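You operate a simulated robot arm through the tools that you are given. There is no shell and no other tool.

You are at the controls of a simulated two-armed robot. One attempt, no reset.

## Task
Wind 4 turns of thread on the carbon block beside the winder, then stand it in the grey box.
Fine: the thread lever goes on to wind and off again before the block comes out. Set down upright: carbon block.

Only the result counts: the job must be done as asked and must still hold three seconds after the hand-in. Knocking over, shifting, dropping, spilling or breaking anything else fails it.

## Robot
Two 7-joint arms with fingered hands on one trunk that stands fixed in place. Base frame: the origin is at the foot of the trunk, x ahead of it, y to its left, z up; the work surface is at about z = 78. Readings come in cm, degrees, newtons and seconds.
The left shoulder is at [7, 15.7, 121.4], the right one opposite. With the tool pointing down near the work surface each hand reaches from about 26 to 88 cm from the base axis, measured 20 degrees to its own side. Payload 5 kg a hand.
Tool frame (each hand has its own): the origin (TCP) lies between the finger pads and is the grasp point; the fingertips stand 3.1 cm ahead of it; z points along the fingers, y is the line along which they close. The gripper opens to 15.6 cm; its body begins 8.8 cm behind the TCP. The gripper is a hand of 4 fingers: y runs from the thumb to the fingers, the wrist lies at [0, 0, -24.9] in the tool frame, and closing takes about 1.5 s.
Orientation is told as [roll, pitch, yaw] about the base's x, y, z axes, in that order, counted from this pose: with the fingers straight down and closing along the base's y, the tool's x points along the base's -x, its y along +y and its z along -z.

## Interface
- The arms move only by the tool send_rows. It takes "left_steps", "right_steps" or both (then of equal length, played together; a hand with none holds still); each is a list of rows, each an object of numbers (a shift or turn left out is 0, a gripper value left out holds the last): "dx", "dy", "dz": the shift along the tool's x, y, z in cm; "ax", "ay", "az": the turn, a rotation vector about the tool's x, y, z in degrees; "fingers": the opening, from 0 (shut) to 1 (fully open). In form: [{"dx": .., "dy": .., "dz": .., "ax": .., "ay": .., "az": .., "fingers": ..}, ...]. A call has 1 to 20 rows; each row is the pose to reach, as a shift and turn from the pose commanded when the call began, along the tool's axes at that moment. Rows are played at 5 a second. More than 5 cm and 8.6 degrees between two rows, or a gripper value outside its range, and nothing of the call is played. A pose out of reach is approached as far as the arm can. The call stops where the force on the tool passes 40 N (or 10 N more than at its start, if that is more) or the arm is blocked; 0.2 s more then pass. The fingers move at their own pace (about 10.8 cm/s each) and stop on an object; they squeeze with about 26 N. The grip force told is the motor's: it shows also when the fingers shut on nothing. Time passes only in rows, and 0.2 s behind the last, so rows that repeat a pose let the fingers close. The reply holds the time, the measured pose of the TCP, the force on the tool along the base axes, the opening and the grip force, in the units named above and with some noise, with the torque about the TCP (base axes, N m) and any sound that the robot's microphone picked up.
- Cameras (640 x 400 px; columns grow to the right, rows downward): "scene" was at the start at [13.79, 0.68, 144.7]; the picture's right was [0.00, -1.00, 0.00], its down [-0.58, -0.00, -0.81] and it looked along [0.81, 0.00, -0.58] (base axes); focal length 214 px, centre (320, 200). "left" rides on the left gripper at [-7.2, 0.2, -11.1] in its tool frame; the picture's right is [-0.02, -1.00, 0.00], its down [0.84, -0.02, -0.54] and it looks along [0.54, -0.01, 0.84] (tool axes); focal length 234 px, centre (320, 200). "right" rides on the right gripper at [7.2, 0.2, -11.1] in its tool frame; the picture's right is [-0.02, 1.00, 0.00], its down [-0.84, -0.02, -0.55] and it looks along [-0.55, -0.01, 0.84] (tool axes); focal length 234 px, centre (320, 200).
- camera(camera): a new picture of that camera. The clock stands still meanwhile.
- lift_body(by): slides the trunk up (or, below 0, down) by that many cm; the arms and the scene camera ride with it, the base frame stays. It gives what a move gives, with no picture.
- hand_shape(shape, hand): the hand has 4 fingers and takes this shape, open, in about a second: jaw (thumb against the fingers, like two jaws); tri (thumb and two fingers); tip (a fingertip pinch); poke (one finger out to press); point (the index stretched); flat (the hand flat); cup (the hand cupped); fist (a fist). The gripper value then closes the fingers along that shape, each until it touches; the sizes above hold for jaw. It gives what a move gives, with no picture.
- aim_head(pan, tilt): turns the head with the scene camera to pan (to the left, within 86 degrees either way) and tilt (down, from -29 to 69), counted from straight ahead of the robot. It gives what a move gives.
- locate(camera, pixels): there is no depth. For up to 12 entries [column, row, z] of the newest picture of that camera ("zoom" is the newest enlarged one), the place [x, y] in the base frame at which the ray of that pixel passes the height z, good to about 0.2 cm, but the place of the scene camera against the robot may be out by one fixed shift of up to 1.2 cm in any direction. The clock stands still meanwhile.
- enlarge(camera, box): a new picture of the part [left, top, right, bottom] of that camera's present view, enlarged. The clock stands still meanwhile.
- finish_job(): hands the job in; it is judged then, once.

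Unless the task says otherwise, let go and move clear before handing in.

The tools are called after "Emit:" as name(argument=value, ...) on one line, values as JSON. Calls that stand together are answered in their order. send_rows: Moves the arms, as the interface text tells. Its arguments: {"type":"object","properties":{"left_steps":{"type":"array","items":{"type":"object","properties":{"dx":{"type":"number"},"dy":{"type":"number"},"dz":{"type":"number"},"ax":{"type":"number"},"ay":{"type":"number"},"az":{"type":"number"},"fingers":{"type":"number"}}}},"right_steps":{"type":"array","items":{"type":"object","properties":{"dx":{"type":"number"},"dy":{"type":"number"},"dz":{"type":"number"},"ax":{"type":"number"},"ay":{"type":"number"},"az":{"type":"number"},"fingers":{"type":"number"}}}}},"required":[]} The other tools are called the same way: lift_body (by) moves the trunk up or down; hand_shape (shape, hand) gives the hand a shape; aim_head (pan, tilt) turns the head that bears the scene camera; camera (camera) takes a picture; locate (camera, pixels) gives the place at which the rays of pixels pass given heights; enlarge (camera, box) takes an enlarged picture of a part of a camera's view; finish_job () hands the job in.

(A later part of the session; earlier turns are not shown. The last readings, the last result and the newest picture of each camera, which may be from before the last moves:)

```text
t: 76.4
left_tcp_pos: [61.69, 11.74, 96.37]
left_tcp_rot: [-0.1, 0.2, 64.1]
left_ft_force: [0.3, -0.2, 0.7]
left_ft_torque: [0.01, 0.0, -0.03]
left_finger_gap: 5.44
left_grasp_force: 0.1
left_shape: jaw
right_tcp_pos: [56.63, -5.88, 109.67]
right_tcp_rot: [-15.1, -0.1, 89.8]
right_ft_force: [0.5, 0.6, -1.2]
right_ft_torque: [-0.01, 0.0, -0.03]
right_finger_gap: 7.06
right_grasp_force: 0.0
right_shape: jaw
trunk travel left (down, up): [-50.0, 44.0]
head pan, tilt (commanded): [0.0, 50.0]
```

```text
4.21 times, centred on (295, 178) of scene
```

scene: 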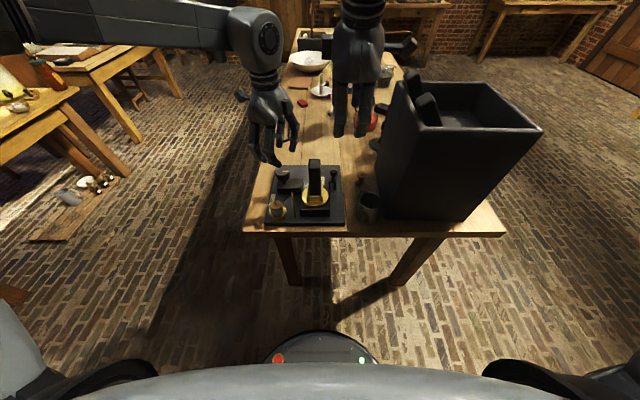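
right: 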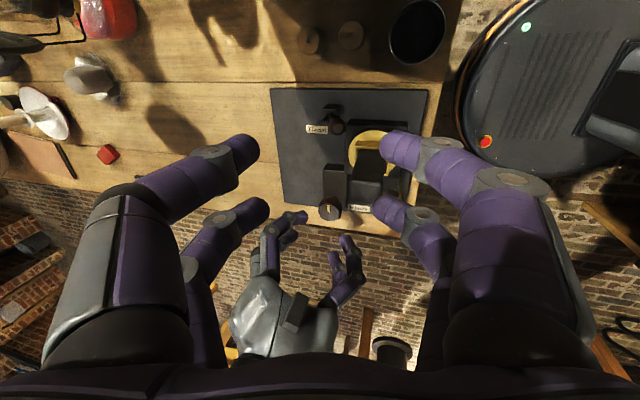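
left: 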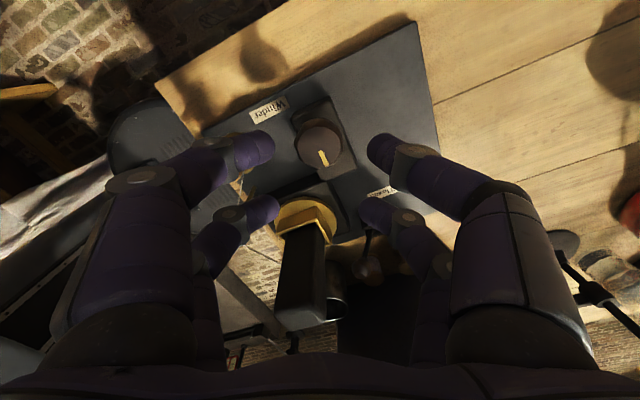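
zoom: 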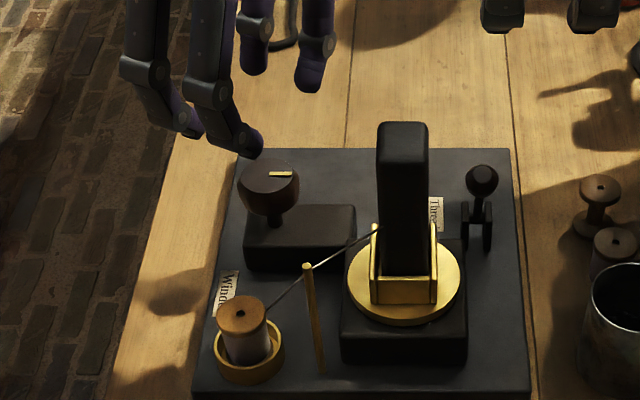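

The knob's top is at z ≈ 87.25, 0.15 cm off the hand's axis. I'll correct slightly, descend to TCP z ≈ 88.1, and close the fingers around the knob.

Emit:
send_rows(left_steps=[{"dx": 0.1, "dy": 0.1, "dz": 2}, {"dx": 0.1, "dy": 0.1, "dz": 4}, {"dx": 0.1, "dy": 0.1, "dz": 6.5}, {"dx": 0.1, "dy": 0.1, "dz": 8.25}, {"dx": 0.1, "dy": 0.1, "dz": 8.25}, {"dx": 0.1, "dy": 0.1, "dz": 8.25, "fingers": 0.1}, {"dx": 0.1, "dy": 0.1, "dz": 8.25, "fingers": 0}, {"dx": 0.1, "dy": 0.1, "dz": 8.25}, {"dx": 0.1, "dy": 0.1, "dz": 8.25}, {"dx": 0.1, "dy": 0.1, "dz": 8.25}])

Emit:
camera(camera="left")

Emit:
enlarge(camera="scene", box=[245, 130, 345, 225])

```text
t: 78.6
left_tcp_pos: [61.57, 11.76, 88.19]
left_tcp_rot: [0.0, 0.2, 64.0]
left_ft_force: [-1.6, 1.3, -5.6]
left_ft_torque: [-0.06, 0.1, 0.0]
left_finger_gap: 1.35
left_grasp_force: 25.8
left_shape: jaw
right_tcp_pos: [56.65, -5.97, 109.61]
right_tcp_rot: [-15.0, 0.0, 89.9]
right_ft_force: [-0.3, 0.2, -1.0]
right_ft_torque: [0.01, 0.01, 0.0]
right_finger_gap: 7.05
right_grasp_force: 0.0
right_shape: jaw
trunk travel left (down, up): [-50.0, 44.0]
head pan, tilt (commanded): [0.0, 50.0]
```

```text
taken
```

left: 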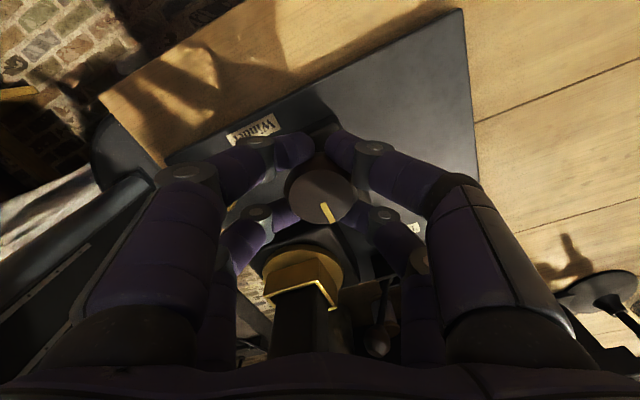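

```text
4.21 times, centred on (295, 178) of scene
```

zoom: 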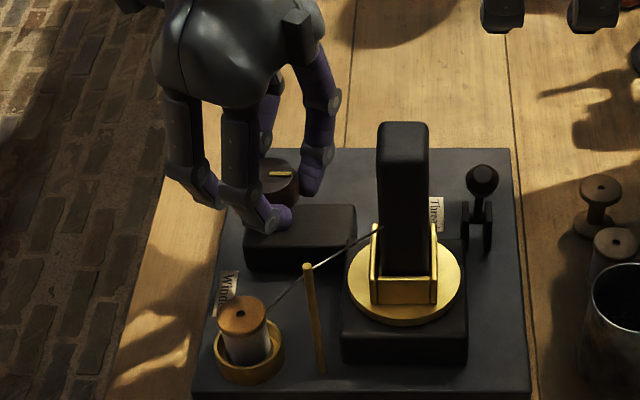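

The four digits surround the knob's neck. I'll twist 34° clockwise first and check that the knob, tray and thread follow.

Emit:
send_rows(left_steps=[{"az": 8.5}, {"az": 17}, {"az": 25.5}, {"az": 34}, {"az": 34}])

Emit:
camera(camera="left")

Emit:
enlarge(camera="scene", box=[245, 130, 345, 225])

```text
t: 79.8
left_tcp_pos: [61.61, 11.72, 88.12]
left_tcp_rot: [-0.1, 0.0, 29.9]
left_ft_force: [2.8, 0.3, -8.1]
left_ft_torque: [-0.07, 0.02, -0.02]
left_finger_gap: 1.38
left_grasp_force: 26.3
left_shape: jaw
right_tcp_pos: [56.91, -5.89, 109.61]
right_tcp_rot: [-14.9, 0.0, 89.9]
right_ft_force: [0.0, -0.2, 1.1]
right_ft_torque: [0.01, 0.01, -0.03]
right_finger_gap: 7.09
right_grasp_force: 0.0
right_shape: jaw
trunk travel left (down, up): [-50.0, 44.0]
head pan, tilt (commanded): [0.0, 50.0]
```

```text
taken
```

left: 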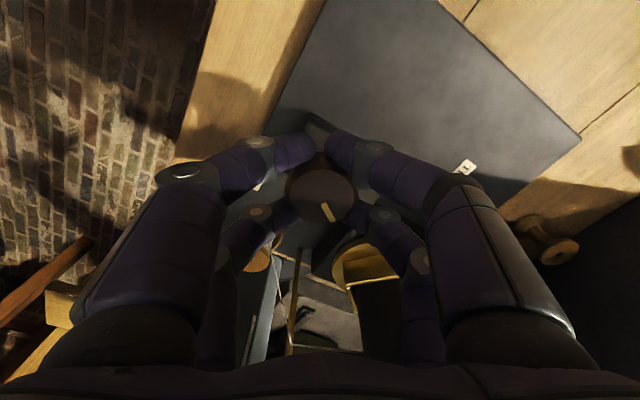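

```text
4.21 times, centred on (295, 178) of scene
```

zoom: 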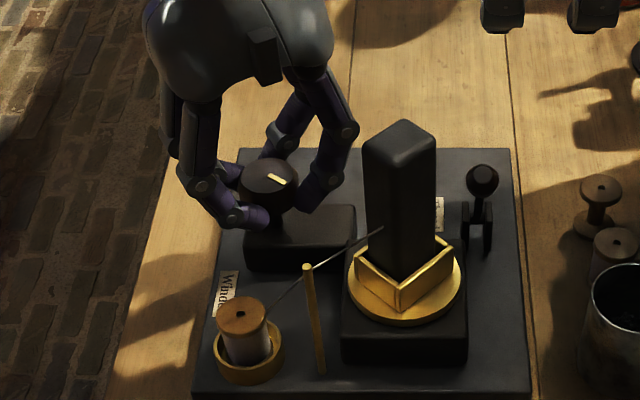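

The knob, tray and block all turned about 34° clockwise together and the thread stays attached. I'll continue this stroke 110° more.

Emit:
send_rows(left_steps=[{"az": 8.5}, {"az": 17}, {"az": 25.5}, {"az": 34}, {"az": 42.5}, {"az": 51}, {"az": 59.5}, {"az": 68}, {"az": 76.5}, {"az": 85}, {"az": 93.5}, {"az": 102}, {"az": 110}, {"az": 110}])

Emit:
camera(camera="left")

Emit:
enlarge(camera="scene", box=[245, 130, 345, 225])

```text
t: 82.8
left_tcp_pos: [61.62, 11.37, 88.01]
left_tcp_rot: [-0.2, -0.1, -80.1]
left_ft_force: [8.9, -21.2, -7.8]
left_ft_torque: [-0.33, -0.14, -0.03]
left_finger_gap: 1.35
left_grasp_force: 25.7
left_shape: jaw
right_tcp_pos: [56.9, -6.19, 109.64]
right_tcp_rot: [-14.9, -0.1, 89.9]
right_ft_force: [0.0, -0.3, -0.5]
right_ft_torque: [0.0, 0.03, 0.02]
right_finger_gap: 7.08
right_grasp_force: 0.0
right_shape: jaw
trunk travel left (down, up): [-50.0, 44.0]
head pan, tilt (commanded): [0.0, 50.0]
```

```text
taken
```

left: 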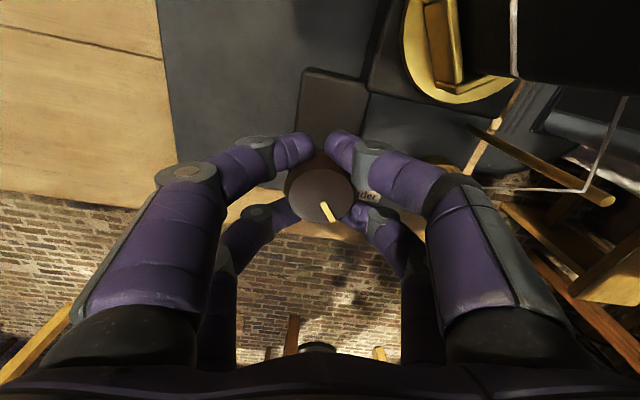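

```text
4.21 times, centred on (295, 178) of scene
```

zoom: 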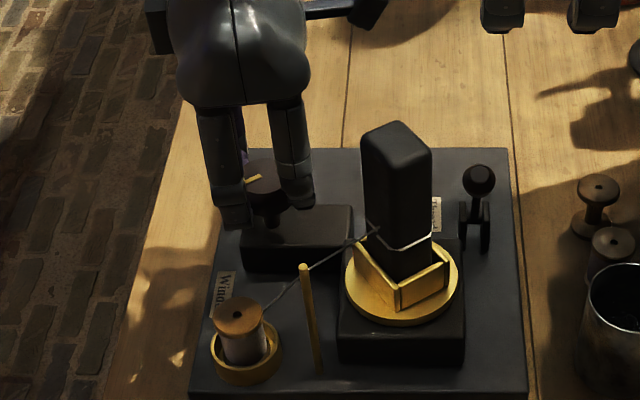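

The stroke reached 144° with no slip (pointer unchanged in the hand view), and thread is visible around the block; but a −21 N side force shows the hand axis is ~0.2 cm off the knob axis. I'll relieve that, open, and swing back to yaw +64° centred at (61.6, 11.52).

Emit:
send_rows(left_steps=[{"dx": -0.37, "dy": 0.085}, {"dx": -0.37, "dy": 0.085, "fingers": 0.2}, {"dx": -0.3, "dy": 0.03, "fingers": 0.33}, {"dx": -0.197, "dy": -0.035, "az": -8.5}, {"dx": -0.197, "dy": -0.035, "az": -17}, {"dx": -0.197, "dy": -0.035, "az": -25.5}, {"dx": -0.197, "dy": -0.035, "az": -34}, {"dx": -0.197, "dy": -0.035, "az": -42.5}, {"dx": -0.197, "dy": -0.035, "az": -51}, {"dx": -0.197, "dy": -0.035, "az": -59.5}, {"dx": -0.197, "dy": -0.035, "az": -68}, {"dx": -0.197, "dy": -0.035, "az": -76.5}, {"dx": -0.197, "dy": -0.035, "az": -85}, {"dx": -0.197, "dy": -0.035, "az": -93.5}, {"dx": -0.197, "dy": -0.035, "az": -102}, {"dx": -0.197, "dy": -0.035, "az": -110.5}, {"dx": -0.197, "dy": -0.035, "az": -119}, {"dx": -0.197, "dy": -0.035, "az": -127.5}, {"dx": -0.197, "dy": -0.035, "az": -136}, {"dx": -0.197, "dy": -0.035, "az": -144}])

Emit:
camera(camera="left")

Emit:
enlarge(camera="scene", box=[245, 130, 345, 225])

```text
t: 87.0
left_tcp_pos: [61.57, 11.48, 88.11]
left_tcp_rot: [-0.1, 0.1, 64.1]
left_ft_force: [1.0, 0.0, -0.2]
left_ft_torque: [-0.02, 0.01, -0.01]
left_finger_gap: 5.12
left_grasp_force: 0.1
left_shape: jaw
right_tcp_pos: [56.72, -5.77, 109.77]
right_tcp_rot: [-15.0, 0.0, 89.9]
right_ft_force: [-0.2, 0.1, 0.5]
right_ft_torque: [-0.02, 0.01, -0.02]
right_finger_gap: 7.06
right_grasp_force: 0.1
right_shape: jaw
trunk travel left (down, up): [-50.0, 44.0]
head pan, tilt (commanded): [0.0, 50.0]
```

```text
taken
```

left: 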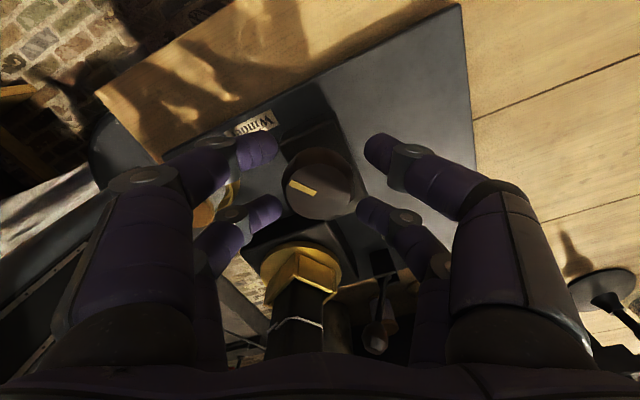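

```text
4.21 times, centred on (295, 178) of scene
```

zoom: 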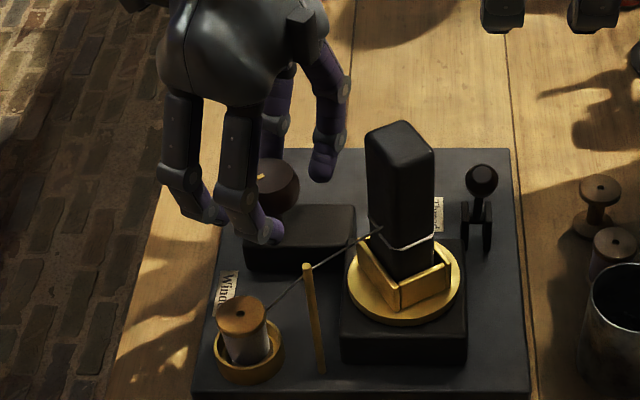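

The hand is back at yaw 64° centred at (61.57, 11.48), and the knob and tray kept their angle. I'll close and make the second 144° stroke.

Emit:
send_rows(left_steps=[{"fingers": 0.1}, {"fingers": 0}, {"fingers": 0}, {"az": 8.5}, {"az": 17}, {"az": 25.5}, {"az": 34}, {"az": 42.5}, {"az": 51}, {"az": 59.5}, {"az": 68}, {"az": 76.5}, {"az": 85}, {"az": 93.5}, {"az": 102}, {"az": 110.5}, {"az": 119}, {"az": 127.5}, {"az": 136}, {"az": 144}])

Emit:
camera(camera="left")

Emit:
enlarge(camera="scene", box=[245, 130, 345, 225])

```text
t: 91.2
left_tcp_pos: [61.41, 11.58, 88.11]
left_tcp_rot: [0.0, -0.2, -80.1]
left_ft_force: [-12.0, 6.0, -11.3]
left_ft_torque: [0.12, 0.39, 0.0]
left_finger_gap: 1.55
left_grasp_force: 25.8
left_shape: jaw
right_tcp_pos: [56.65, -5.9, 109.79]
right_tcp_rot: [-15.1, 0.0, 89.8]
right_ft_force: [-0.1, -0.5, 0.6]
right_ft_torque: [-0.02, -0.02, 0.01]
right_finger_gap: 7.07
right_grasp_force: 0.1
right_shape: jaw
trunk travel left (down, up): [-50.0, 44.0]
head pan, tilt (commanded): [0.0, 50.0]
```

```text
taken
```

left: 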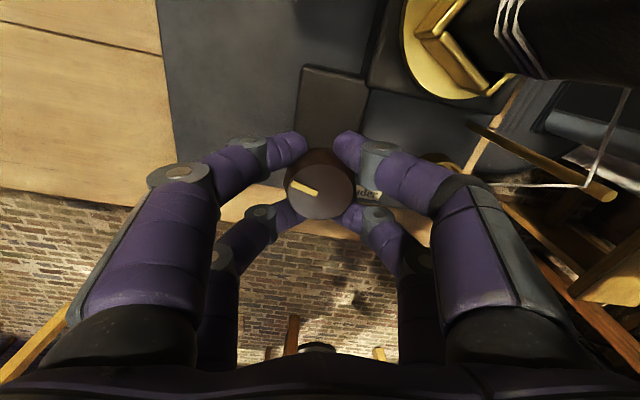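

```text
4.21 times, centred on (295, 178) of scene
```

zoom: 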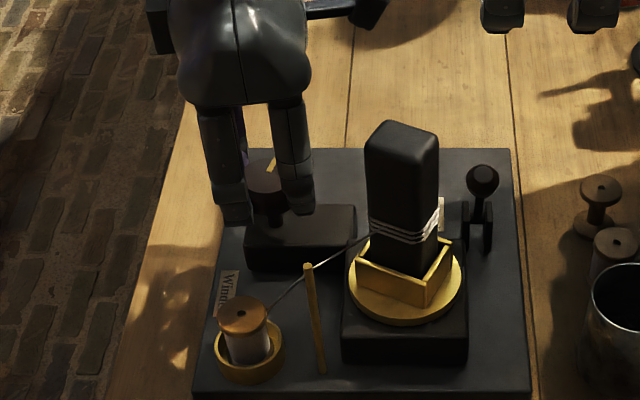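

The block now shows about three thread bands after only 288° of knob, so the winder may be geared up. I'll look closely at the tray's angle and the thread before turning any further.

Emit:
enlarge(camera="scene", box=[320, 150, 360, 210])

Emit:
enlarge(camera="scene", box=[300, 160, 365, 220])

Emit:
enlarge(camera="left", box=[380, 0, 640, 220])

Emit:
enlarge(camera="right", box=[290, 110, 440, 230])

```text
6.67 times, centred on (340, 180) of scene
```

zoom: 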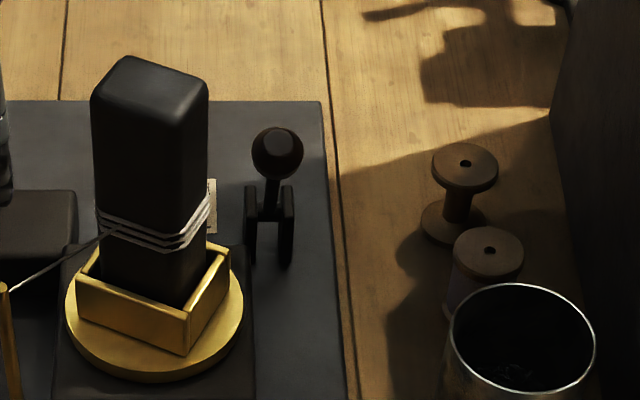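

```text
6.67 times, centred on (332, 190) of scene
```

zoom: 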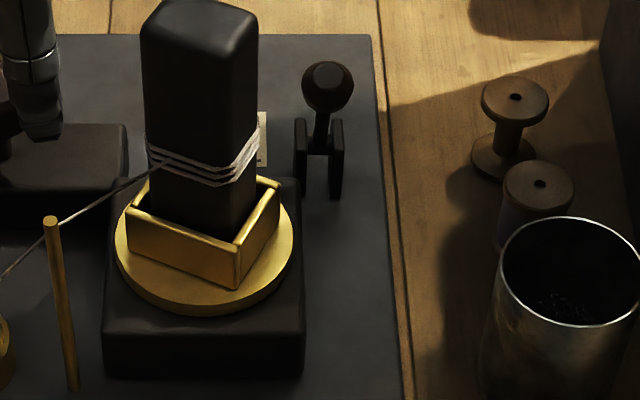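

```text
1.82 times, centred on (510, 110) of left
```

zoom: 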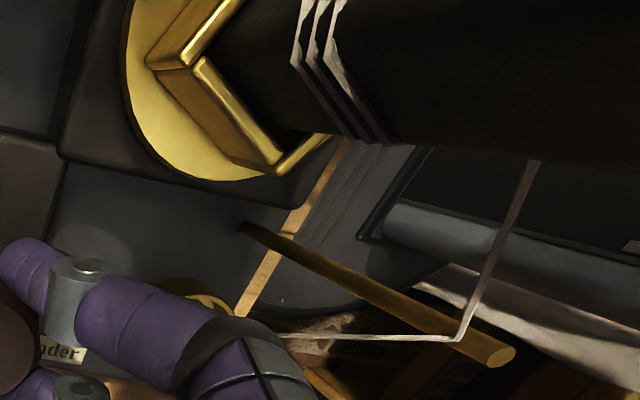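

```text
3.33 times, centred on (365, 170) of right
```

zoom: 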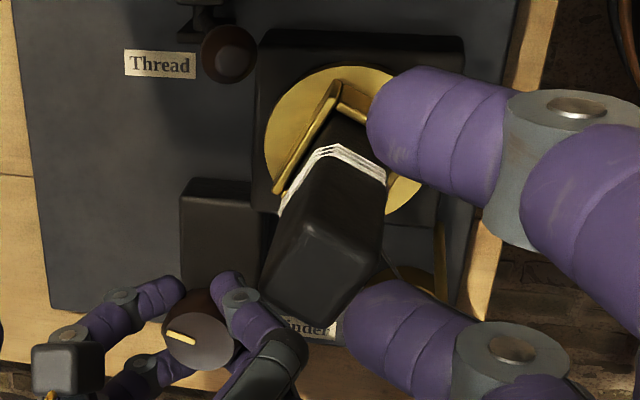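

The knob pointer has turned 288° as commanded. I need the tray's exact angle, so I'll locate its corners in a fresh scene zoom and right zoom.

Emit:
enlarge(camera="scene", box=[325, 180, 355, 205])

Emit:
enlarge(camera="right", box=[330, 120, 410, 190])

```text
16.00 times, centred on (340, 192) of scene
```

zoom: 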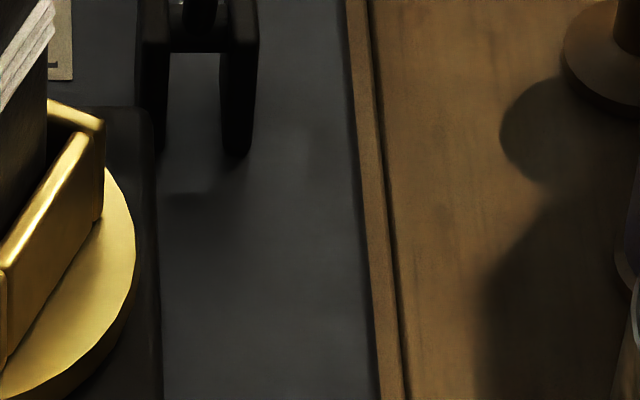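

```text
5.71 times, centred on (370, 155) of right
```

zoom: 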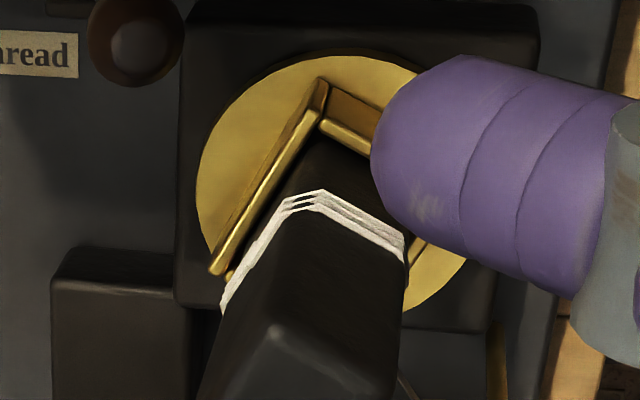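

Emit:
enlarge(camera="scene", box=[302, 176, 338, 206])

```text
13.33 times, centred on (320, 191) of scene
```

zoom: 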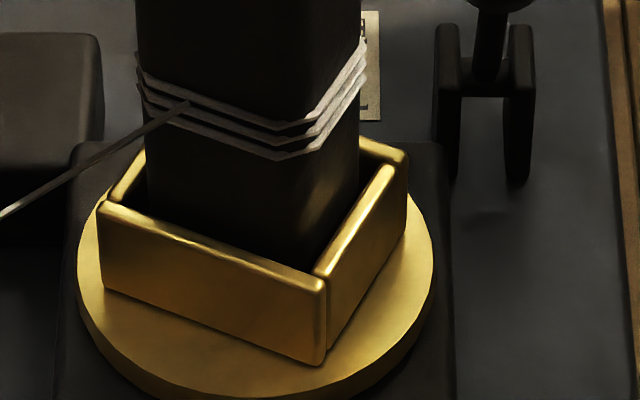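

Emit:
locate(camera="zoom", pixels=[[325, 282, 86.1], [98, 207, 86.1], [405, 155, 86.1], [325, 362, 84], [104, 292, 84]])

```text
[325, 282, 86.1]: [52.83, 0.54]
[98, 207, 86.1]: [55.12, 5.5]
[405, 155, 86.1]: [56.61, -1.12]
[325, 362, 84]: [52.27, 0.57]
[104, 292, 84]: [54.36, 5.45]
```

The tray's long side now points at about +65.7°, which is ambiguous between 1:1 and a step-up gear given the three thread bands. I'll relieve, open and swing back, then turn a small known angle to measure the ratio.

Emit:
send_rows(left_steps=[{"dx": 0.133, "dy": -0.18}, {"dx": 0.133, "dy": -0.18, "fingers": 0.2}, {"dx": 0.1, "dy": -0.1, "fingers": 0.33}, {"dx": 0.093, "dy": -0.065, "az": -8.5}, {"dx": 0.093, "dy": -0.065, "az": -17}, {"dx": 0.093, "dy": -0.065, "az": -25.5}, {"dx": 0.093, "dy": -0.065, "az": -34}, {"dx": 0.093, "dy": -0.065, "az": -42.5}, {"dx": 0.093, "dy": -0.065, "az": -51}, {"dx": 0.093, "dy": -0.065, "az": -59.5}, {"dx": 0.093, "dy": -0.065, "az": -68}, {"dx": 0.093, "dy": -0.065, "az": -76.5}, {"dx": 0.093, "dy": -0.065, "az": -85}, {"dx": 0.093, "dy": -0.065, "az": -93.5}, {"dx": 0.093, "dy": -0.065, "az": -102}, {"dx": 0.093, "dy": -0.065, "az": -110.5}, {"dx": 0.093, "dy": -0.065, "az": -119}, {"dx": 0.093, "dy": -0.065, "az": -127.5}, {"dx": 0.093, "dy": -0.065, "az": -136}, {"dx": 0.093, "dy": -0.065, "az": -144}])

Emit:
enlarge(camera="left", box=[220, 100, 420, 370])

Emit:
enlarge(camera="scene", box=[302, 176, 338, 206])

Emit:
locate(camera="zoom", pixels=[[325, 282, 86.1], [98, 207, 86.1], [405, 155, 86.1]])

```text
t: 95.4
left_tcp_pos: [61.33, 11.56, 88.18]
left_tcp_rot: [-0.1, 0.1, 64.3]
left_ft_force: [0.2, 0.4, -0.6]
left_ft_torque: [0.01, -0.01, -0.02]
left_finger_gap: 5.1
left_grasp_force: 0.1
left_shape: jaw
right_tcp_pos: [56.68, -5.84, 109.58]
right_tcp_rot: [-15.0, 0.0, 90.0]
right_ft_force: [0.0, 0.8, -0.6]
right_ft_torque: [0.03, 0.01, -0.02]
right_finger_gap: 7.07
right_grasp_force: 0.0
right_shape: jaw
trunk travel left (down, up): [-50.0, 44.0]
head pan, tilt (commanded): [0.0, 50.0]
```

```text
1.48 times, centred on (320, 235) of left
```

zoom: 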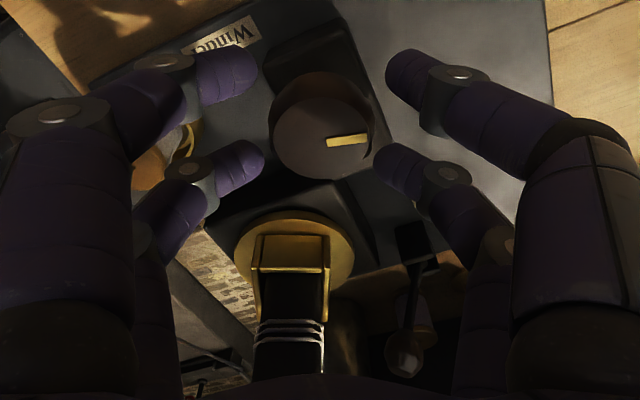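

```text
13.33 times, centred on (320, 191) of scene
```

zoom: 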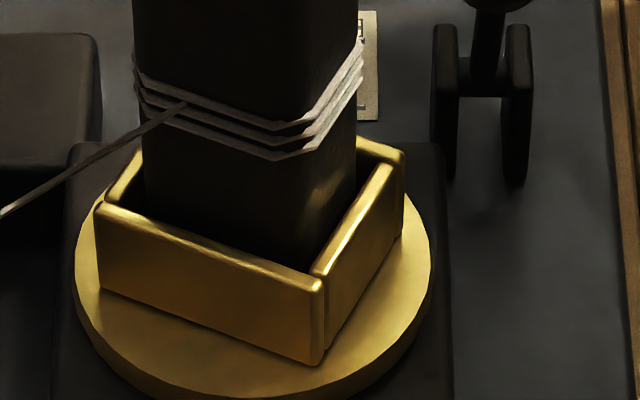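

```text
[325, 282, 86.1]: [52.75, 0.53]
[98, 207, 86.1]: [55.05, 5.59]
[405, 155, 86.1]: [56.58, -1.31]
```

Tray unchanged after release. Now I'll regrip and turn exactly 17° clockwise to measure the ratio.

Emit:
send_rows(left_steps=[{"fingers": 0.1}, {"fingers": 0}, {"fingers": 0}, {"fingers": 0}, {"az": 8.5}, {"az": 17}, {"az": 17}, {"az": 17}])

Emit:
enlarge(camera="left", box=[220, 100, 420, 370])

Emit:
enlarge(camera="scene", box=[302, 176, 338, 206])

```text
t: 97.2
left_tcp_pos: [61.48, 11.58, 88.15]
left_tcp_rot: [0.0, 0.2, 46.9]
left_ft_force: [-2.6, 0.3, -7.9]
left_ft_torque: [0.0, 0.08, -0.01]
left_finger_gap: 1.58
left_grasp_force: 26.0
left_shape: jaw
right_tcp_pos: [56.77, -5.92, 109.72]
right_tcp_rot: [-15.0, 0.0, 89.9]
right_ft_force: [0.2, 0.1, -0.9]
right_ft_torque: [-0.03, 0.02, -0.02]
right_finger_gap: 7.06
right_grasp_force: 0.1
right_shape: jaw
trunk travel left (down, up): [-50.0, 44.0]
head pan, tilt (commanded): [0.0, 50.0]
```

```text
1.48 times, centred on (320, 235) of left
```

zoom: 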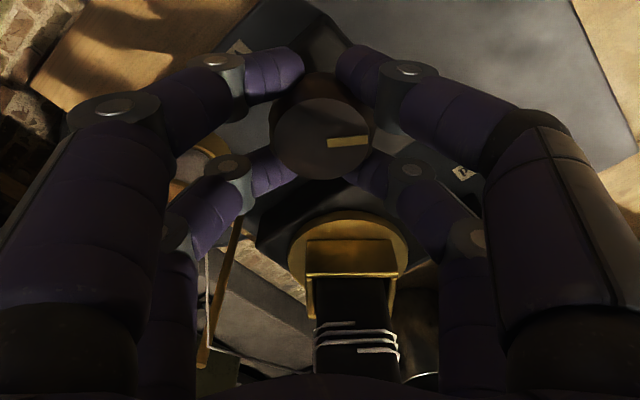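

```text
13.33 times, centred on (320, 191) of scene
```

zoom: 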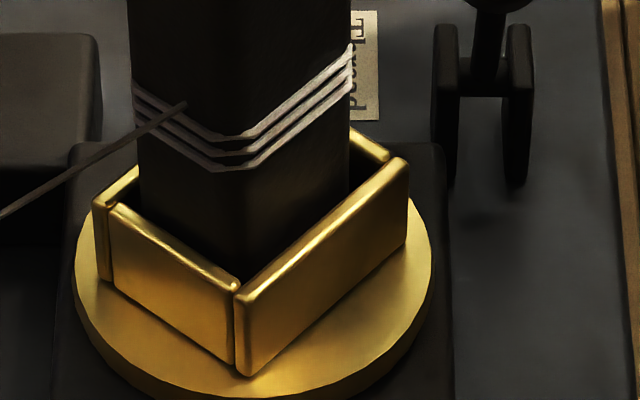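

Emit:
locate(camera="zoom", pixels=[[240, 290, 86.1], [96, 200, 86.1], [405, 165, 86.1]])

```text
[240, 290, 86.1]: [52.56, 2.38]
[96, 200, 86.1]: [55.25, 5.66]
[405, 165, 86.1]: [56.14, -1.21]
```

Decisive: 17° of knob turned the tray about 72° the other way, so the winder is geared about 1:4 — 305° of knob ≈ 3.4 turns, matching the bands. One full knob turn (360°) makes 4 turns, so I'll turn only 50° more, gently, and measure.

Emit:
send_rows(left_steps=[{"az": 6}, {"az": 12}, {"az": 18}, {"az": 24}, {"az": 30}, {"az": 36}, {"az": 41}, {"az": 45}, {"az": 48}, {"az": 50}, {"az": 50}, {"az": 50}])

Emit:
enlarge(camera="left", box=[220, 100, 420, 370])

Emit:
enlarge(camera="scene", box=[302, 176, 338, 206])

```text
t: 99.8
left_tcp_pos: [61.55, 11.61, 88.13]
left_tcp_rot: [-0.2, 0.1, -2.9]
left_ft_force: [2.2, 3.8, -7.3]
left_ft_torque: [0.13, 0.01, 0.03]
left_finger_gap: 1.55
left_grasp_force: 26.1
left_shape: jaw
right_tcp_pos: [56.83, -5.79, 109.73]
right_tcp_rot: [-15.0, 0.0, 90.0]
right_ft_force: [-0.1, -0.2, 0.3]
right_ft_torque: [-0.02, 0.0, 0.04]
right_finger_gap: 7.05
right_grasp_force: 0.0
right_shape: jaw
trunk travel left (down, up): [-50.0, 44.0]
head pan, tilt (commanded): [0.0, 50.0]
```

```text
1.48 times, centred on (320, 235) of left
```

zoom: 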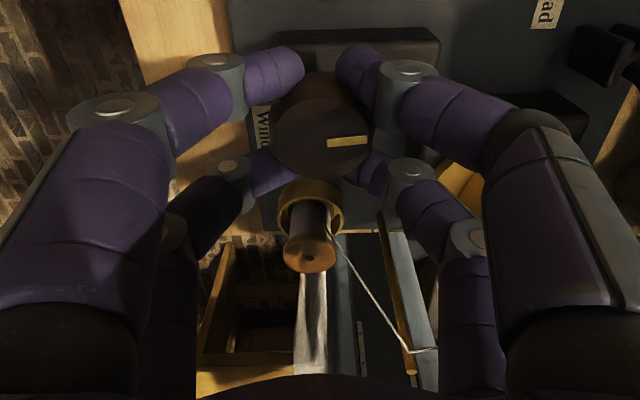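

```text
13.33 times, centred on (320, 191) of scene
```

zoom: 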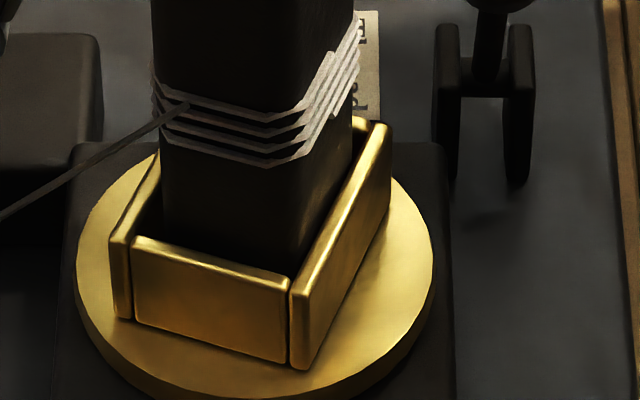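

Emit:
locate(camera="zoom", pixels=[[295, 287, 86.1], [111, 237, 86.1], [392, 124, 86.1], [295, 367, 84], [113, 318, 84]])

```text
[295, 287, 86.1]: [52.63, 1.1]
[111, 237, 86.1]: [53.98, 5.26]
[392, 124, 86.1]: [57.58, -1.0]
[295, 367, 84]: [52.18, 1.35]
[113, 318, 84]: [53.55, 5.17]
```

The tray's long side is at about −20°, i.e. ~3.94 turns, matching 355° of knob. I'll turn 6.4° more to land just past 4.0 turns.

Emit:
send_rows(left_steps=[{"az": 2}, {"az": 4}, {"az": 5.5}, {"az": 6.4}, {"az": 6.4}, {"az": 6.4}])

Emit:
enlarge(camera="scene", box=[302, 176, 338, 206])

Emit:
enlarge(camera="right", box=[290, 110, 440, 230])

```text
t: 101.2
left_tcp_pos: [61.57, 11.5, 88.11]
left_tcp_rot: [-0.2, 0.1, -9.4]
left_ft_force: [2.2, 3.6, -6.9]
left_ft_torque: [0.15, -0.02, 0.03]
left_finger_gap: 1.58
left_grasp_force: 25.8
left_shape: jaw
right_tcp_pos: [56.66, -5.99, 109.65]
right_tcp_rot: [-15.0, 0.0, 89.9]
right_ft_force: [-0.4, 1.3, -0.3]
right_ft_torque: [-0.01, 0.01, 0.0]
right_finger_gap: 7.1
right_grasp_force: 0.0
right_shape: jaw
trunk travel left (down, up): [-50.0, 44.0]
head pan, tilt (commanded): [0.0, 50.0]
```

```text
13.33 times, centred on (320, 191) of scene
```

zoom: 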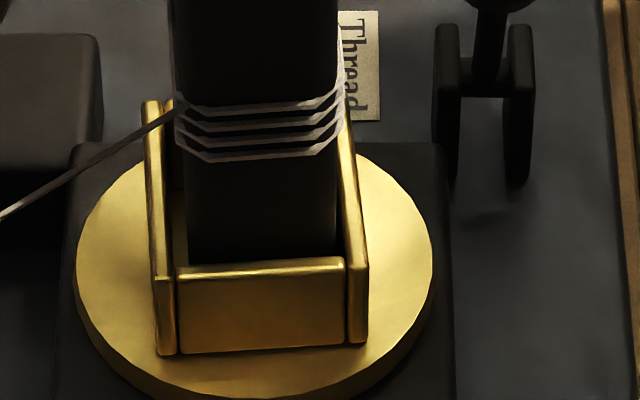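

```text
3.33 times, centred on (365, 170) of right
```

zoom: 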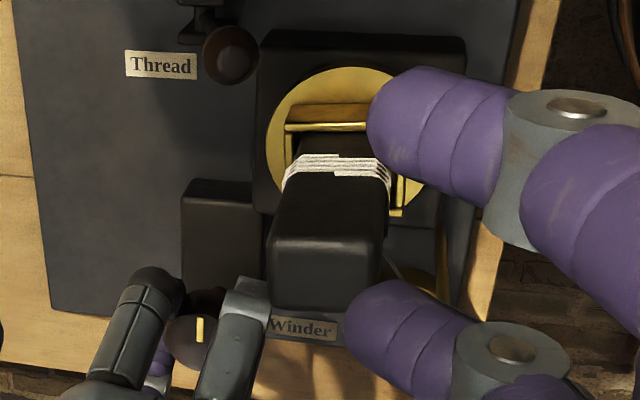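

Four thread bands are on the block and the tray is back at about +5° (≈ 4.01 turns). I'll open the left hand, lift it straight up and move it aside.

Emit:
send_rows(left_steps=[{"fingers": 0.2}, {"fingers": 0.36}, {"fingers": 0.36}, {"fingers": 0.36}, {"dz": -2}, {"dz": -5}, {"dz": -9}, {"dz": -13}, {"dz": -17}, {"dz": -20}, {"dz": -22, "dy": 3}, {"dz": -22, "dy": 7}, {"dz": -22, "dy": 11}, {"dz": -22, "dy": 15}, {"dz": -22, "dy": 15}])

Emit:
enlarge(camera="scene", box=[245, 140, 345, 230])

Emit:
camera(camera="right")

```text
t: 104.4
left_tcp_pos: [63.93, 26.19, 110.13]
left_tcp_rot: [-0.2, 0.0, -9.4]
left_ft_force: [0.9, 0.4, -0.3]
left_ft_torque: [0.01, -0.01, 0.01]
left_finger_gap: 5.6
left_grasp_force: 0.0
left_shape: jaw
right_tcp_pos: [56.73, -5.94, 109.62]
right_tcp_rot: [-15.1, -0.2, 89.8]
right_ft_force: [-0.9, -0.7, 0.6]
right_ft_torque: [0.03, 0.0, 0.02]
right_finger_gap: 7.05
right_grasp_force: 0.2
right_shape: jaw
trunk travel left (down, up): [-50.0, 44.0]
head pan, tilt (commanded): [0.0, 50.0]
```

```text
4.44 times, centred on (295, 185) of scene
```

zoom: 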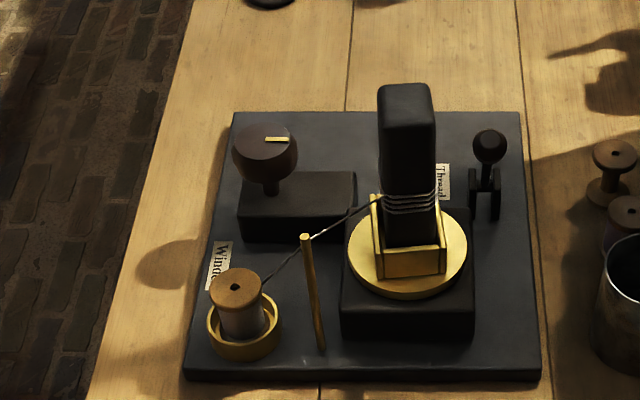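

```text
taken
```

right: 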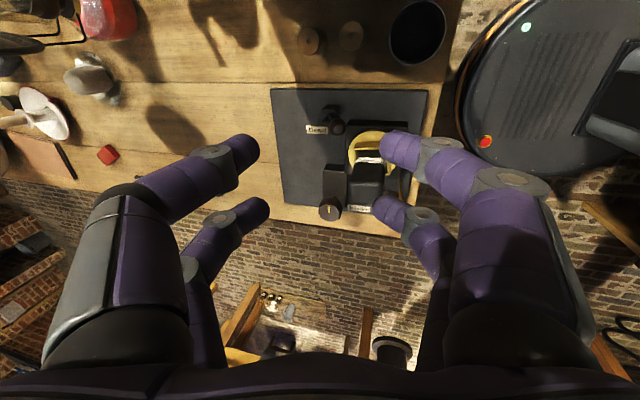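

The winding is done (4 bands, pointer back at its start). Now I'll bring the right hand down on the robot side of the lever ball to push the lever off again.

Emit:
send_rows(right_steps=[{"dx": 0.1, "dy": 2.27, "dz": -0.61}, {"dx": 0.1, "dy": 4.54, "dz": -1.22}, {"dx": 0.1, "dy": 5.6, "dz": 2.7}, {"dx": 0.1, "dy": 6.6, "dz": 6.5}, {"dx": 0.1, "dy": 7.65, "dz": 10.4}, {"dx": 0.1, "dy": 8.68, "dz": 14.2}, {"dx": 0.1, "dy": 9.1, "dz": 15.8}, {"dx": 0.1, "dy": 9.1, "dz": 15.8}])

Emit:
camera(camera="right")

Emit:
enlarge(camera="scene", box=[290, 150, 370, 220])

```text
t: 106.2
left_tcp_pos: [63.81, 26.26, 110.06]
left_tcp_rot: [0.0, 0.0, -9.5]
left_ft_force: [0.2, 0.7, -0.4]
left_ft_torque: [0.0, 0.02, 0.03]
left_finger_gap: 5.58
left_grasp_force: 0.1
left_shape: jaw
right_tcp_pos: [52.03, -6.26, 92.22]
right_tcp_rot: [-15.2, 0.0, 89.9]
right_ft_force: [-0.7, -0.2, -0.1]
right_ft_torque: [0.06, -0.01, 0.05]
right_finger_gap: 7.08
right_grasp_force: 0.0
right_shape: jaw
trunk travel left (down, up): [-50.0, 44.0]
head pan, tilt (commanded): [0.0, 50.0]
```

```text
taken
```

right: 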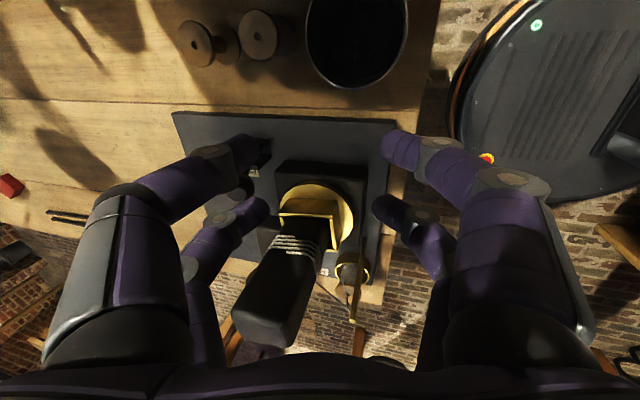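

```text
5.71 times, centred on (330, 185) of scene
```

zoom: 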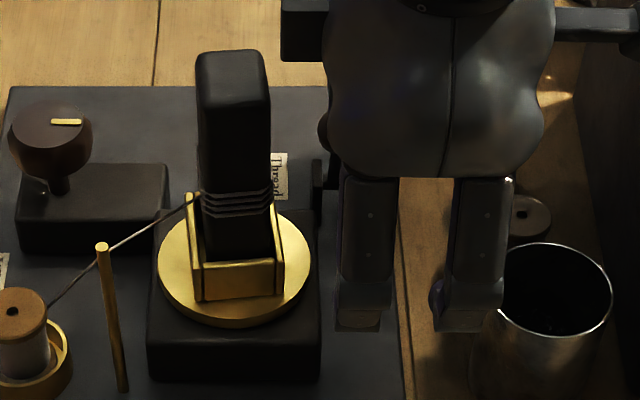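

The cup clears the near digits by ~2 cm. I'll shift 0.4 cm back and go down the last 3.5 cm to ball height.

Emit:
send_rows(right_steps=[{"dy": 0.386, "dz": -0.104}, {"dy": 0.83, "dz": 1.57}, {"dy": 1.285, "dz": 3.25}, {"dy": 1.285, "dz": 3.25}])

Emit:
camera(camera="right")

```text
t: 107.2
left_tcp_pos: [63.76, 26.22, 110.12]
left_tcp_rot: [-0.1, 0.0, -9.4]
left_ft_force: [0.0, 0.1, 0.9]
left_ft_torque: [-0.02, -0.03, 0.02]
left_finger_gap: 5.57
left_grasp_force: 0.0
left_shape: jaw
right_tcp_pos: [51.65, -6.06, 88.47]
right_tcp_rot: [-15.0, 0.1, 89.9]
right_ft_force: [-0.4, 0.3, 0.8]
right_ft_torque: [0.05, -0.01, 0.01]
right_finger_gap: 7.07
right_grasp_force: 0.1
right_shape: jaw
trunk travel left (down, up): [-50.0, 44.0]
head pan, tilt (commanded): [0.0, 50.0]
```

```text
taken
```

right: 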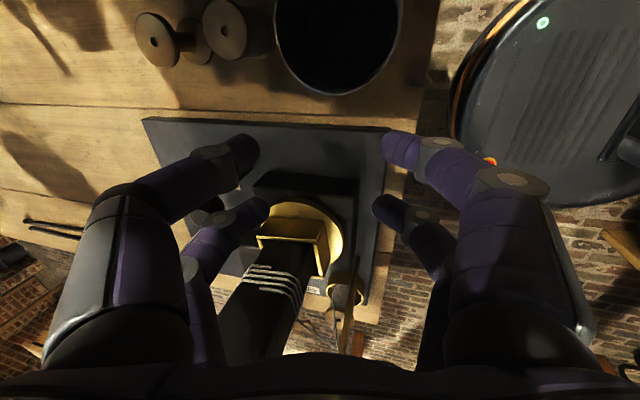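

The digit is in front of the ball. I'll push the lever away from the robot, 4 cm first, watching the force.

Emit:
send_rows(right_steps=[{"dy": -0.97, "dz": 0.26}, {"dy": -1.93, "dz": 0.52}, {"dy": -2.9, "dz": 0.78}, {"dy": -3.86, "dz": 1.04}, {"dy": -3.86, "dz": 1.04}])

Emit:
camera(camera="right")

Emit:
enlarge(camera="scene", box=[290, 150, 370, 220])

```text
t: 108.4
left_tcp_pos: [63.82, 26.19, 110.23]
left_tcp_rot: [-0.1, -0.1, -9.4]
left_ft_force: [-1.1, -0.9, 1.5]
left_ft_torque: [0.02, 0.01, 0.02]
left_finger_gap: 5.6
left_grasp_force: 0.0
left_shape: jaw
right_tcp_pos: [55.76, -6.24, 88.68]
right_tcp_rot: [-15.0, 0.0, 89.9]
right_ft_force: [-0.4, 0.3, -0.2]
right_ft_torque: [0.01, 0.01, 0.0]
right_finger_gap: 7.07
right_grasp_force: 0.0
right_shape: jaw
trunk travel left (down, up): [-50.0, 44.0]
head pan, tilt (commanded): [0.0, 50.0]
```

```text
taken
```

right: 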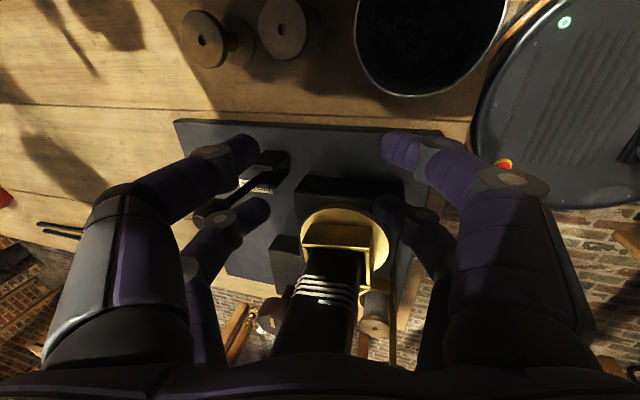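

```text
5.71 times, centred on (330, 185) of scene
```

zoom: 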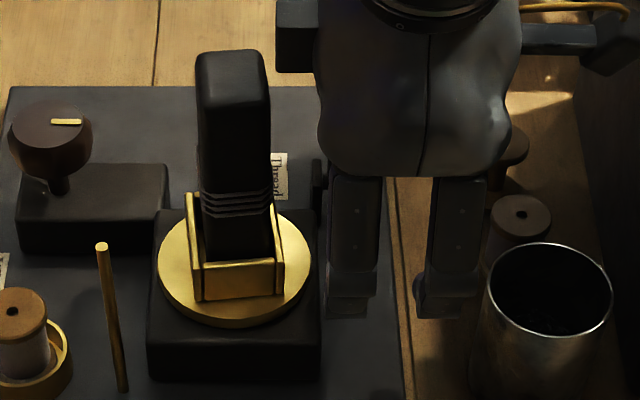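

The thread line has vanished: the lever is past centre. I'll push on to its end stop.

Emit:
send_rows(right_steps=[{"dy": -0.97, "dz": 0.26}, {"dy": -1.93, "dz": 0.52}, {"dy": -2.42, "dz": 0.65}, {"dy": -2.9, "dz": 0.78}, {"dy": -2.9, "dz": 0.78}])

Emit:
enlarge(camera="right", box=[180, 100, 380, 240])

```text
t: 109.6
left_tcp_pos: [63.75, 26.27, 110.16]
left_tcp_rot: [0.0, -0.1, -9.4]
left_ft_force: [0.1, -0.7, -0.3]
left_ft_torque: [0.01, -0.03, 0.0]
left_finger_gap: 5.58
left_grasp_force: 0.0
left_shape: jaw
right_tcp_pos: [58.74, -6.09, 88.6]
right_tcp_rot: [-15.1, 0.0, 89.9]
right_ft_force: [-3.9, -0.1, 3.0]
right_ft_torque: [0.05, -0.15, 0.1]
right_finger_gap: 6.95
right_grasp_force: 0.1
right_shape: jaw
trunk travel left (down, up): [-50.0, 44.0]
head pan, tilt (commanded): [0.0, 50.0]
```

```text
2.86 times, centred on (280, 170) of right
```

zoom: 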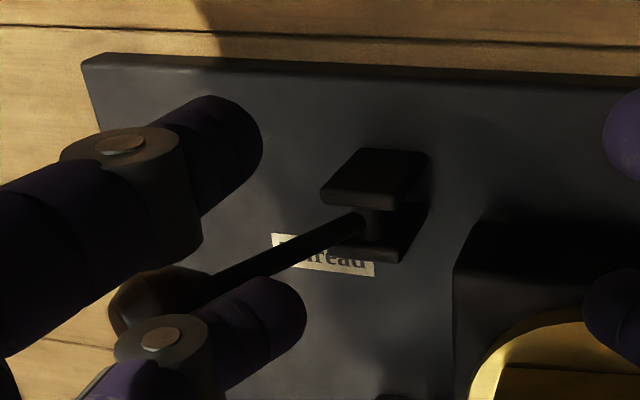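

The lever is firmly at its off end (−3.9 N). I'll back off 1.2 cm and raise the right hand clear.

Emit:
send_rows(right_steps=[{"dy": 1.16, "dz": -0.31}, {"dy": 0.64, "dz": -2.24}, {"dy": -0.4, "dz": -6.1}, {"dy": -1.43, "dz": -10}, {"dy": -2.47, "dz": -13.8}, {"dy": -3.5, "dz": -17.7}, {"dy": -4.54, "dz": -21.56}, {"dy": -4.54, "dz": -21.56}])

Emit:
enlarge(camera="scene", box=[250, 145, 350, 225])

Emit:
camera(camera="scene")

```text
t: 111.4
left_tcp_pos: [63.87, 26.27, 110.22]
left_tcp_rot: [-0.1, 0.0, -9.5]
left_ft_force: [-0.2, -0.3, 0.0]
left_ft_torque: [-0.01, -0.02, -0.02]
left_finger_gap: 5.58
left_grasp_force: 0.1
left_shape: jaw
right_tcp_pos: [57.66, -6.22, 110.41]
right_tcp_rot: [-15.0, 0.0, 89.9]
right_ft_force: [0.6, 0.1, -0.3]
right_ft_torque: [0.0, 0.02, -0.02]
right_finger_gap: 7.02
right_grasp_force: 0.0
right_shape: jaw
trunk travel left (down, up): [-50.0, 44.0]
head pan, tilt (commanded): [0.0, 50.0]
```

```text
5.00 times, centred on (300, 185) of scene
```

zoom: 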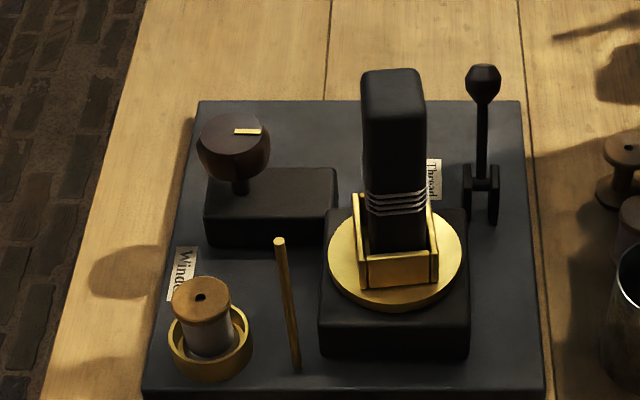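

```text
taken
```

scene: 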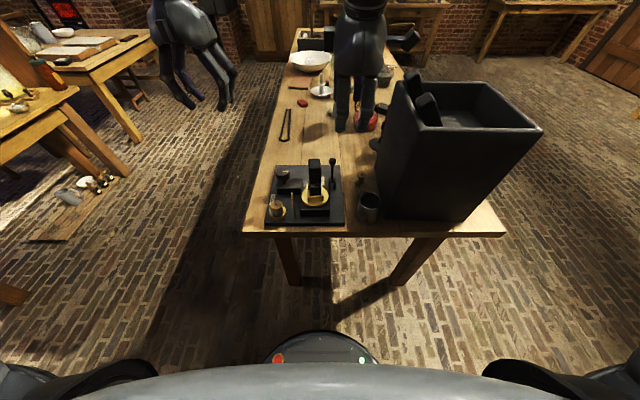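

The lever is off and the wound block stands ready. Before taking it out I'll raise the trunk 15 cm, untilt and turn the right hand back, and look into the box from above.

Emit:
lift_body(by=15)

Emit:
send_rows(right_steps=[{"ax": -7.5}, {"ax": -15}, {"ax": -15}])

Emit:
send_rows(right_steps=[{"az": 8.2}, {"az": 16.4}, {"az": 24.5}, {"az": 32.7}, {"az": 40.9}, {"az": 49.1}, {"az": 57.3}, {"az": 65.4}, {"az": 73.6}, {"az": 81.8}, {"az": 90}, {"az": 90}])

```text
t: 113.1
left_tcp_pos: [63.84, 26.34, 125.09]
left_tcp_rot: [-0.1, 0.0, -9.5]
left_ft_force: [0.5, 0.9, 1.5]
left_ft_torque: [0.0, 0.0, 0.0]
left_finger_gap: 5.58
left_grasp_force: 0.0
left_shape: jaw
right_tcp_pos: [57.64, -6.27, 125.5]
right_tcp_rot: [-15.0, 0.0, 89.9]
right_ft_force: [0.0, -0.4, 0.3]
right_ft_torque: [-0.02, -0.05, 0.04]
right_finger_gap: 7.02
right_grasp_force: 0.2
right_shape: jaw
trunk travel left (down, up): [-65.0, 29.0]
head pan, tilt (commanded): [0.0, 50.0]
```

```text
t: 113.9
left_tcp_pos: [63.67, 26.15, 125.18]
left_tcp_rot: [-0.1, -0.2, -9.4]
left_ft_force: [0.2, -0.5, -0.2]
left_ft_torque: [-0.03, -0.06, 0.01]
left_finger_gap: 5.59
left_grasp_force: 0.0
left_shape: jaw
right_tcp_pos: [57.52, -6.31, 125.49]
right_tcp_rot: [-0.1, 0.1, 89.9]
right_ft_force: [-1.1, 0.2, 0.4]
right_ft_torque: [-0.01, -0.06, -0.01]
right_finger_gap: 7.03
right_grasp_force: 0.1
right_shape: jaw
trunk travel left (down, up): [-65.0, 29.0]
head pan, tilt (commanded): [0.0, 50.0]
```

```text
t: 116.5
left_tcp_pos: [63.86, 26.33, 125.1]
left_tcp_rot: [-0.1, 0.1, -9.3]
left_ft_force: [0.8, -0.3, 0.0]
left_ft_torque: [-0.01, 0.0, 0.02]
left_finger_gap: 5.61
left_grasp_force: 0.0
left_shape: jaw
right_tcp_pos: [57.59, -6.24, 125.49]
right_tcp_rot: [0.0, 0.2, -0.1]
right_ft_force: [-0.2, -1.0, -0.4]
right_ft_torque: [0.0, -0.01, 0.01]
right_finger_gap: 7.05
right_grasp_force: 0.1
right_shape: jaw
trunk travel left (down, up): [-65.0, 29.0]
head pan, tilt (commanded): [0.0, 50.0]
```

The right hand is upright at yaw 0. I'll slide it over the box at z 125 to view the inside.

Emit:
send_rows(right_steps=[{"dx": 0.4, "dy": -4}, {"dx": 0.8, "dy": -8}, {"dx": 1.2, "dy": -12}, {"dx": 1.6, "dy": -16}, {"dx": 2.1, "dy": -20}, {"dx": 2.6, "dy": -24}, {"dx": 2.6, "dy": -24}])

Emit:
camera(camera="right")

Emit:
aim_head(pan=-20, tilt=50)

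Emit:
camera(camera="scene")

```text
t: 118.1
left_tcp_pos: [63.92, 26.39, 125.06]
left_tcp_rot: [-0.1, 0.0, -9.4]
left_ft_force: [0.0, -0.8, -1.0]
left_ft_torque: [-0.03, 0.02, 0.03]
left_finger_gap: 5.58
left_grasp_force: 0.1
left_shape: jaw
right_tcp_pos: [54.95, -30.07, 125.39]
right_tcp_rot: [0.0, 0.0, 0.0]
right_ft_force: [0.1, -0.2, 0.8]
right_ft_torque: [0.0, -0.01, -0.01]
right_finger_gap: 7.03
right_grasp_force: 0.1
right_shape: jaw
trunk travel left (down, up): [-65.0, 29.0]
head pan, tilt (commanded): [0.0, 50.0]
```

```text
taken
```

right: 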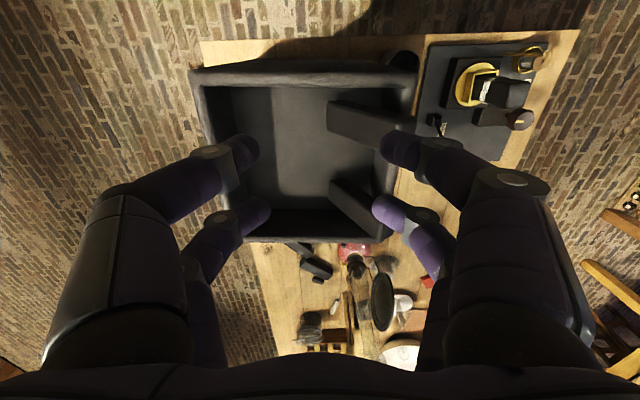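

```text
t: 119.0
left_tcp_pos: [63.91, 26.18, 125.2]
left_tcp_rot: [-0.1, 0.0, -9.4]
left_ft_force: [-0.2, 0.8, -0.2]
left_ft_torque: [0.01, 0.02, 0.02]
left_finger_gap: 5.58
left_grasp_force: 0.0
left_shape: jaw
right_tcp_pos: [54.98, -30.09, 125.42]
right_tcp_rot: [0.0, 0.0, -0.1]
right_ft_force: [0.1, -0.4, -0.7]
right_ft_torque: [-0.02, 0.01, 0.06]
right_finger_gap: 7.03
right_grasp_force: 0.1
right_shape: jaw
trunk travel left (down, up): [-65.0, 29.0]
head pan, tilt (commanded): [-20.0, 50.0]
```

```text
taken
```

scene: 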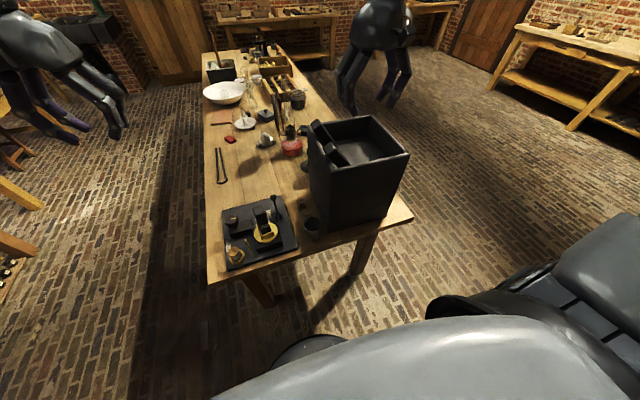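

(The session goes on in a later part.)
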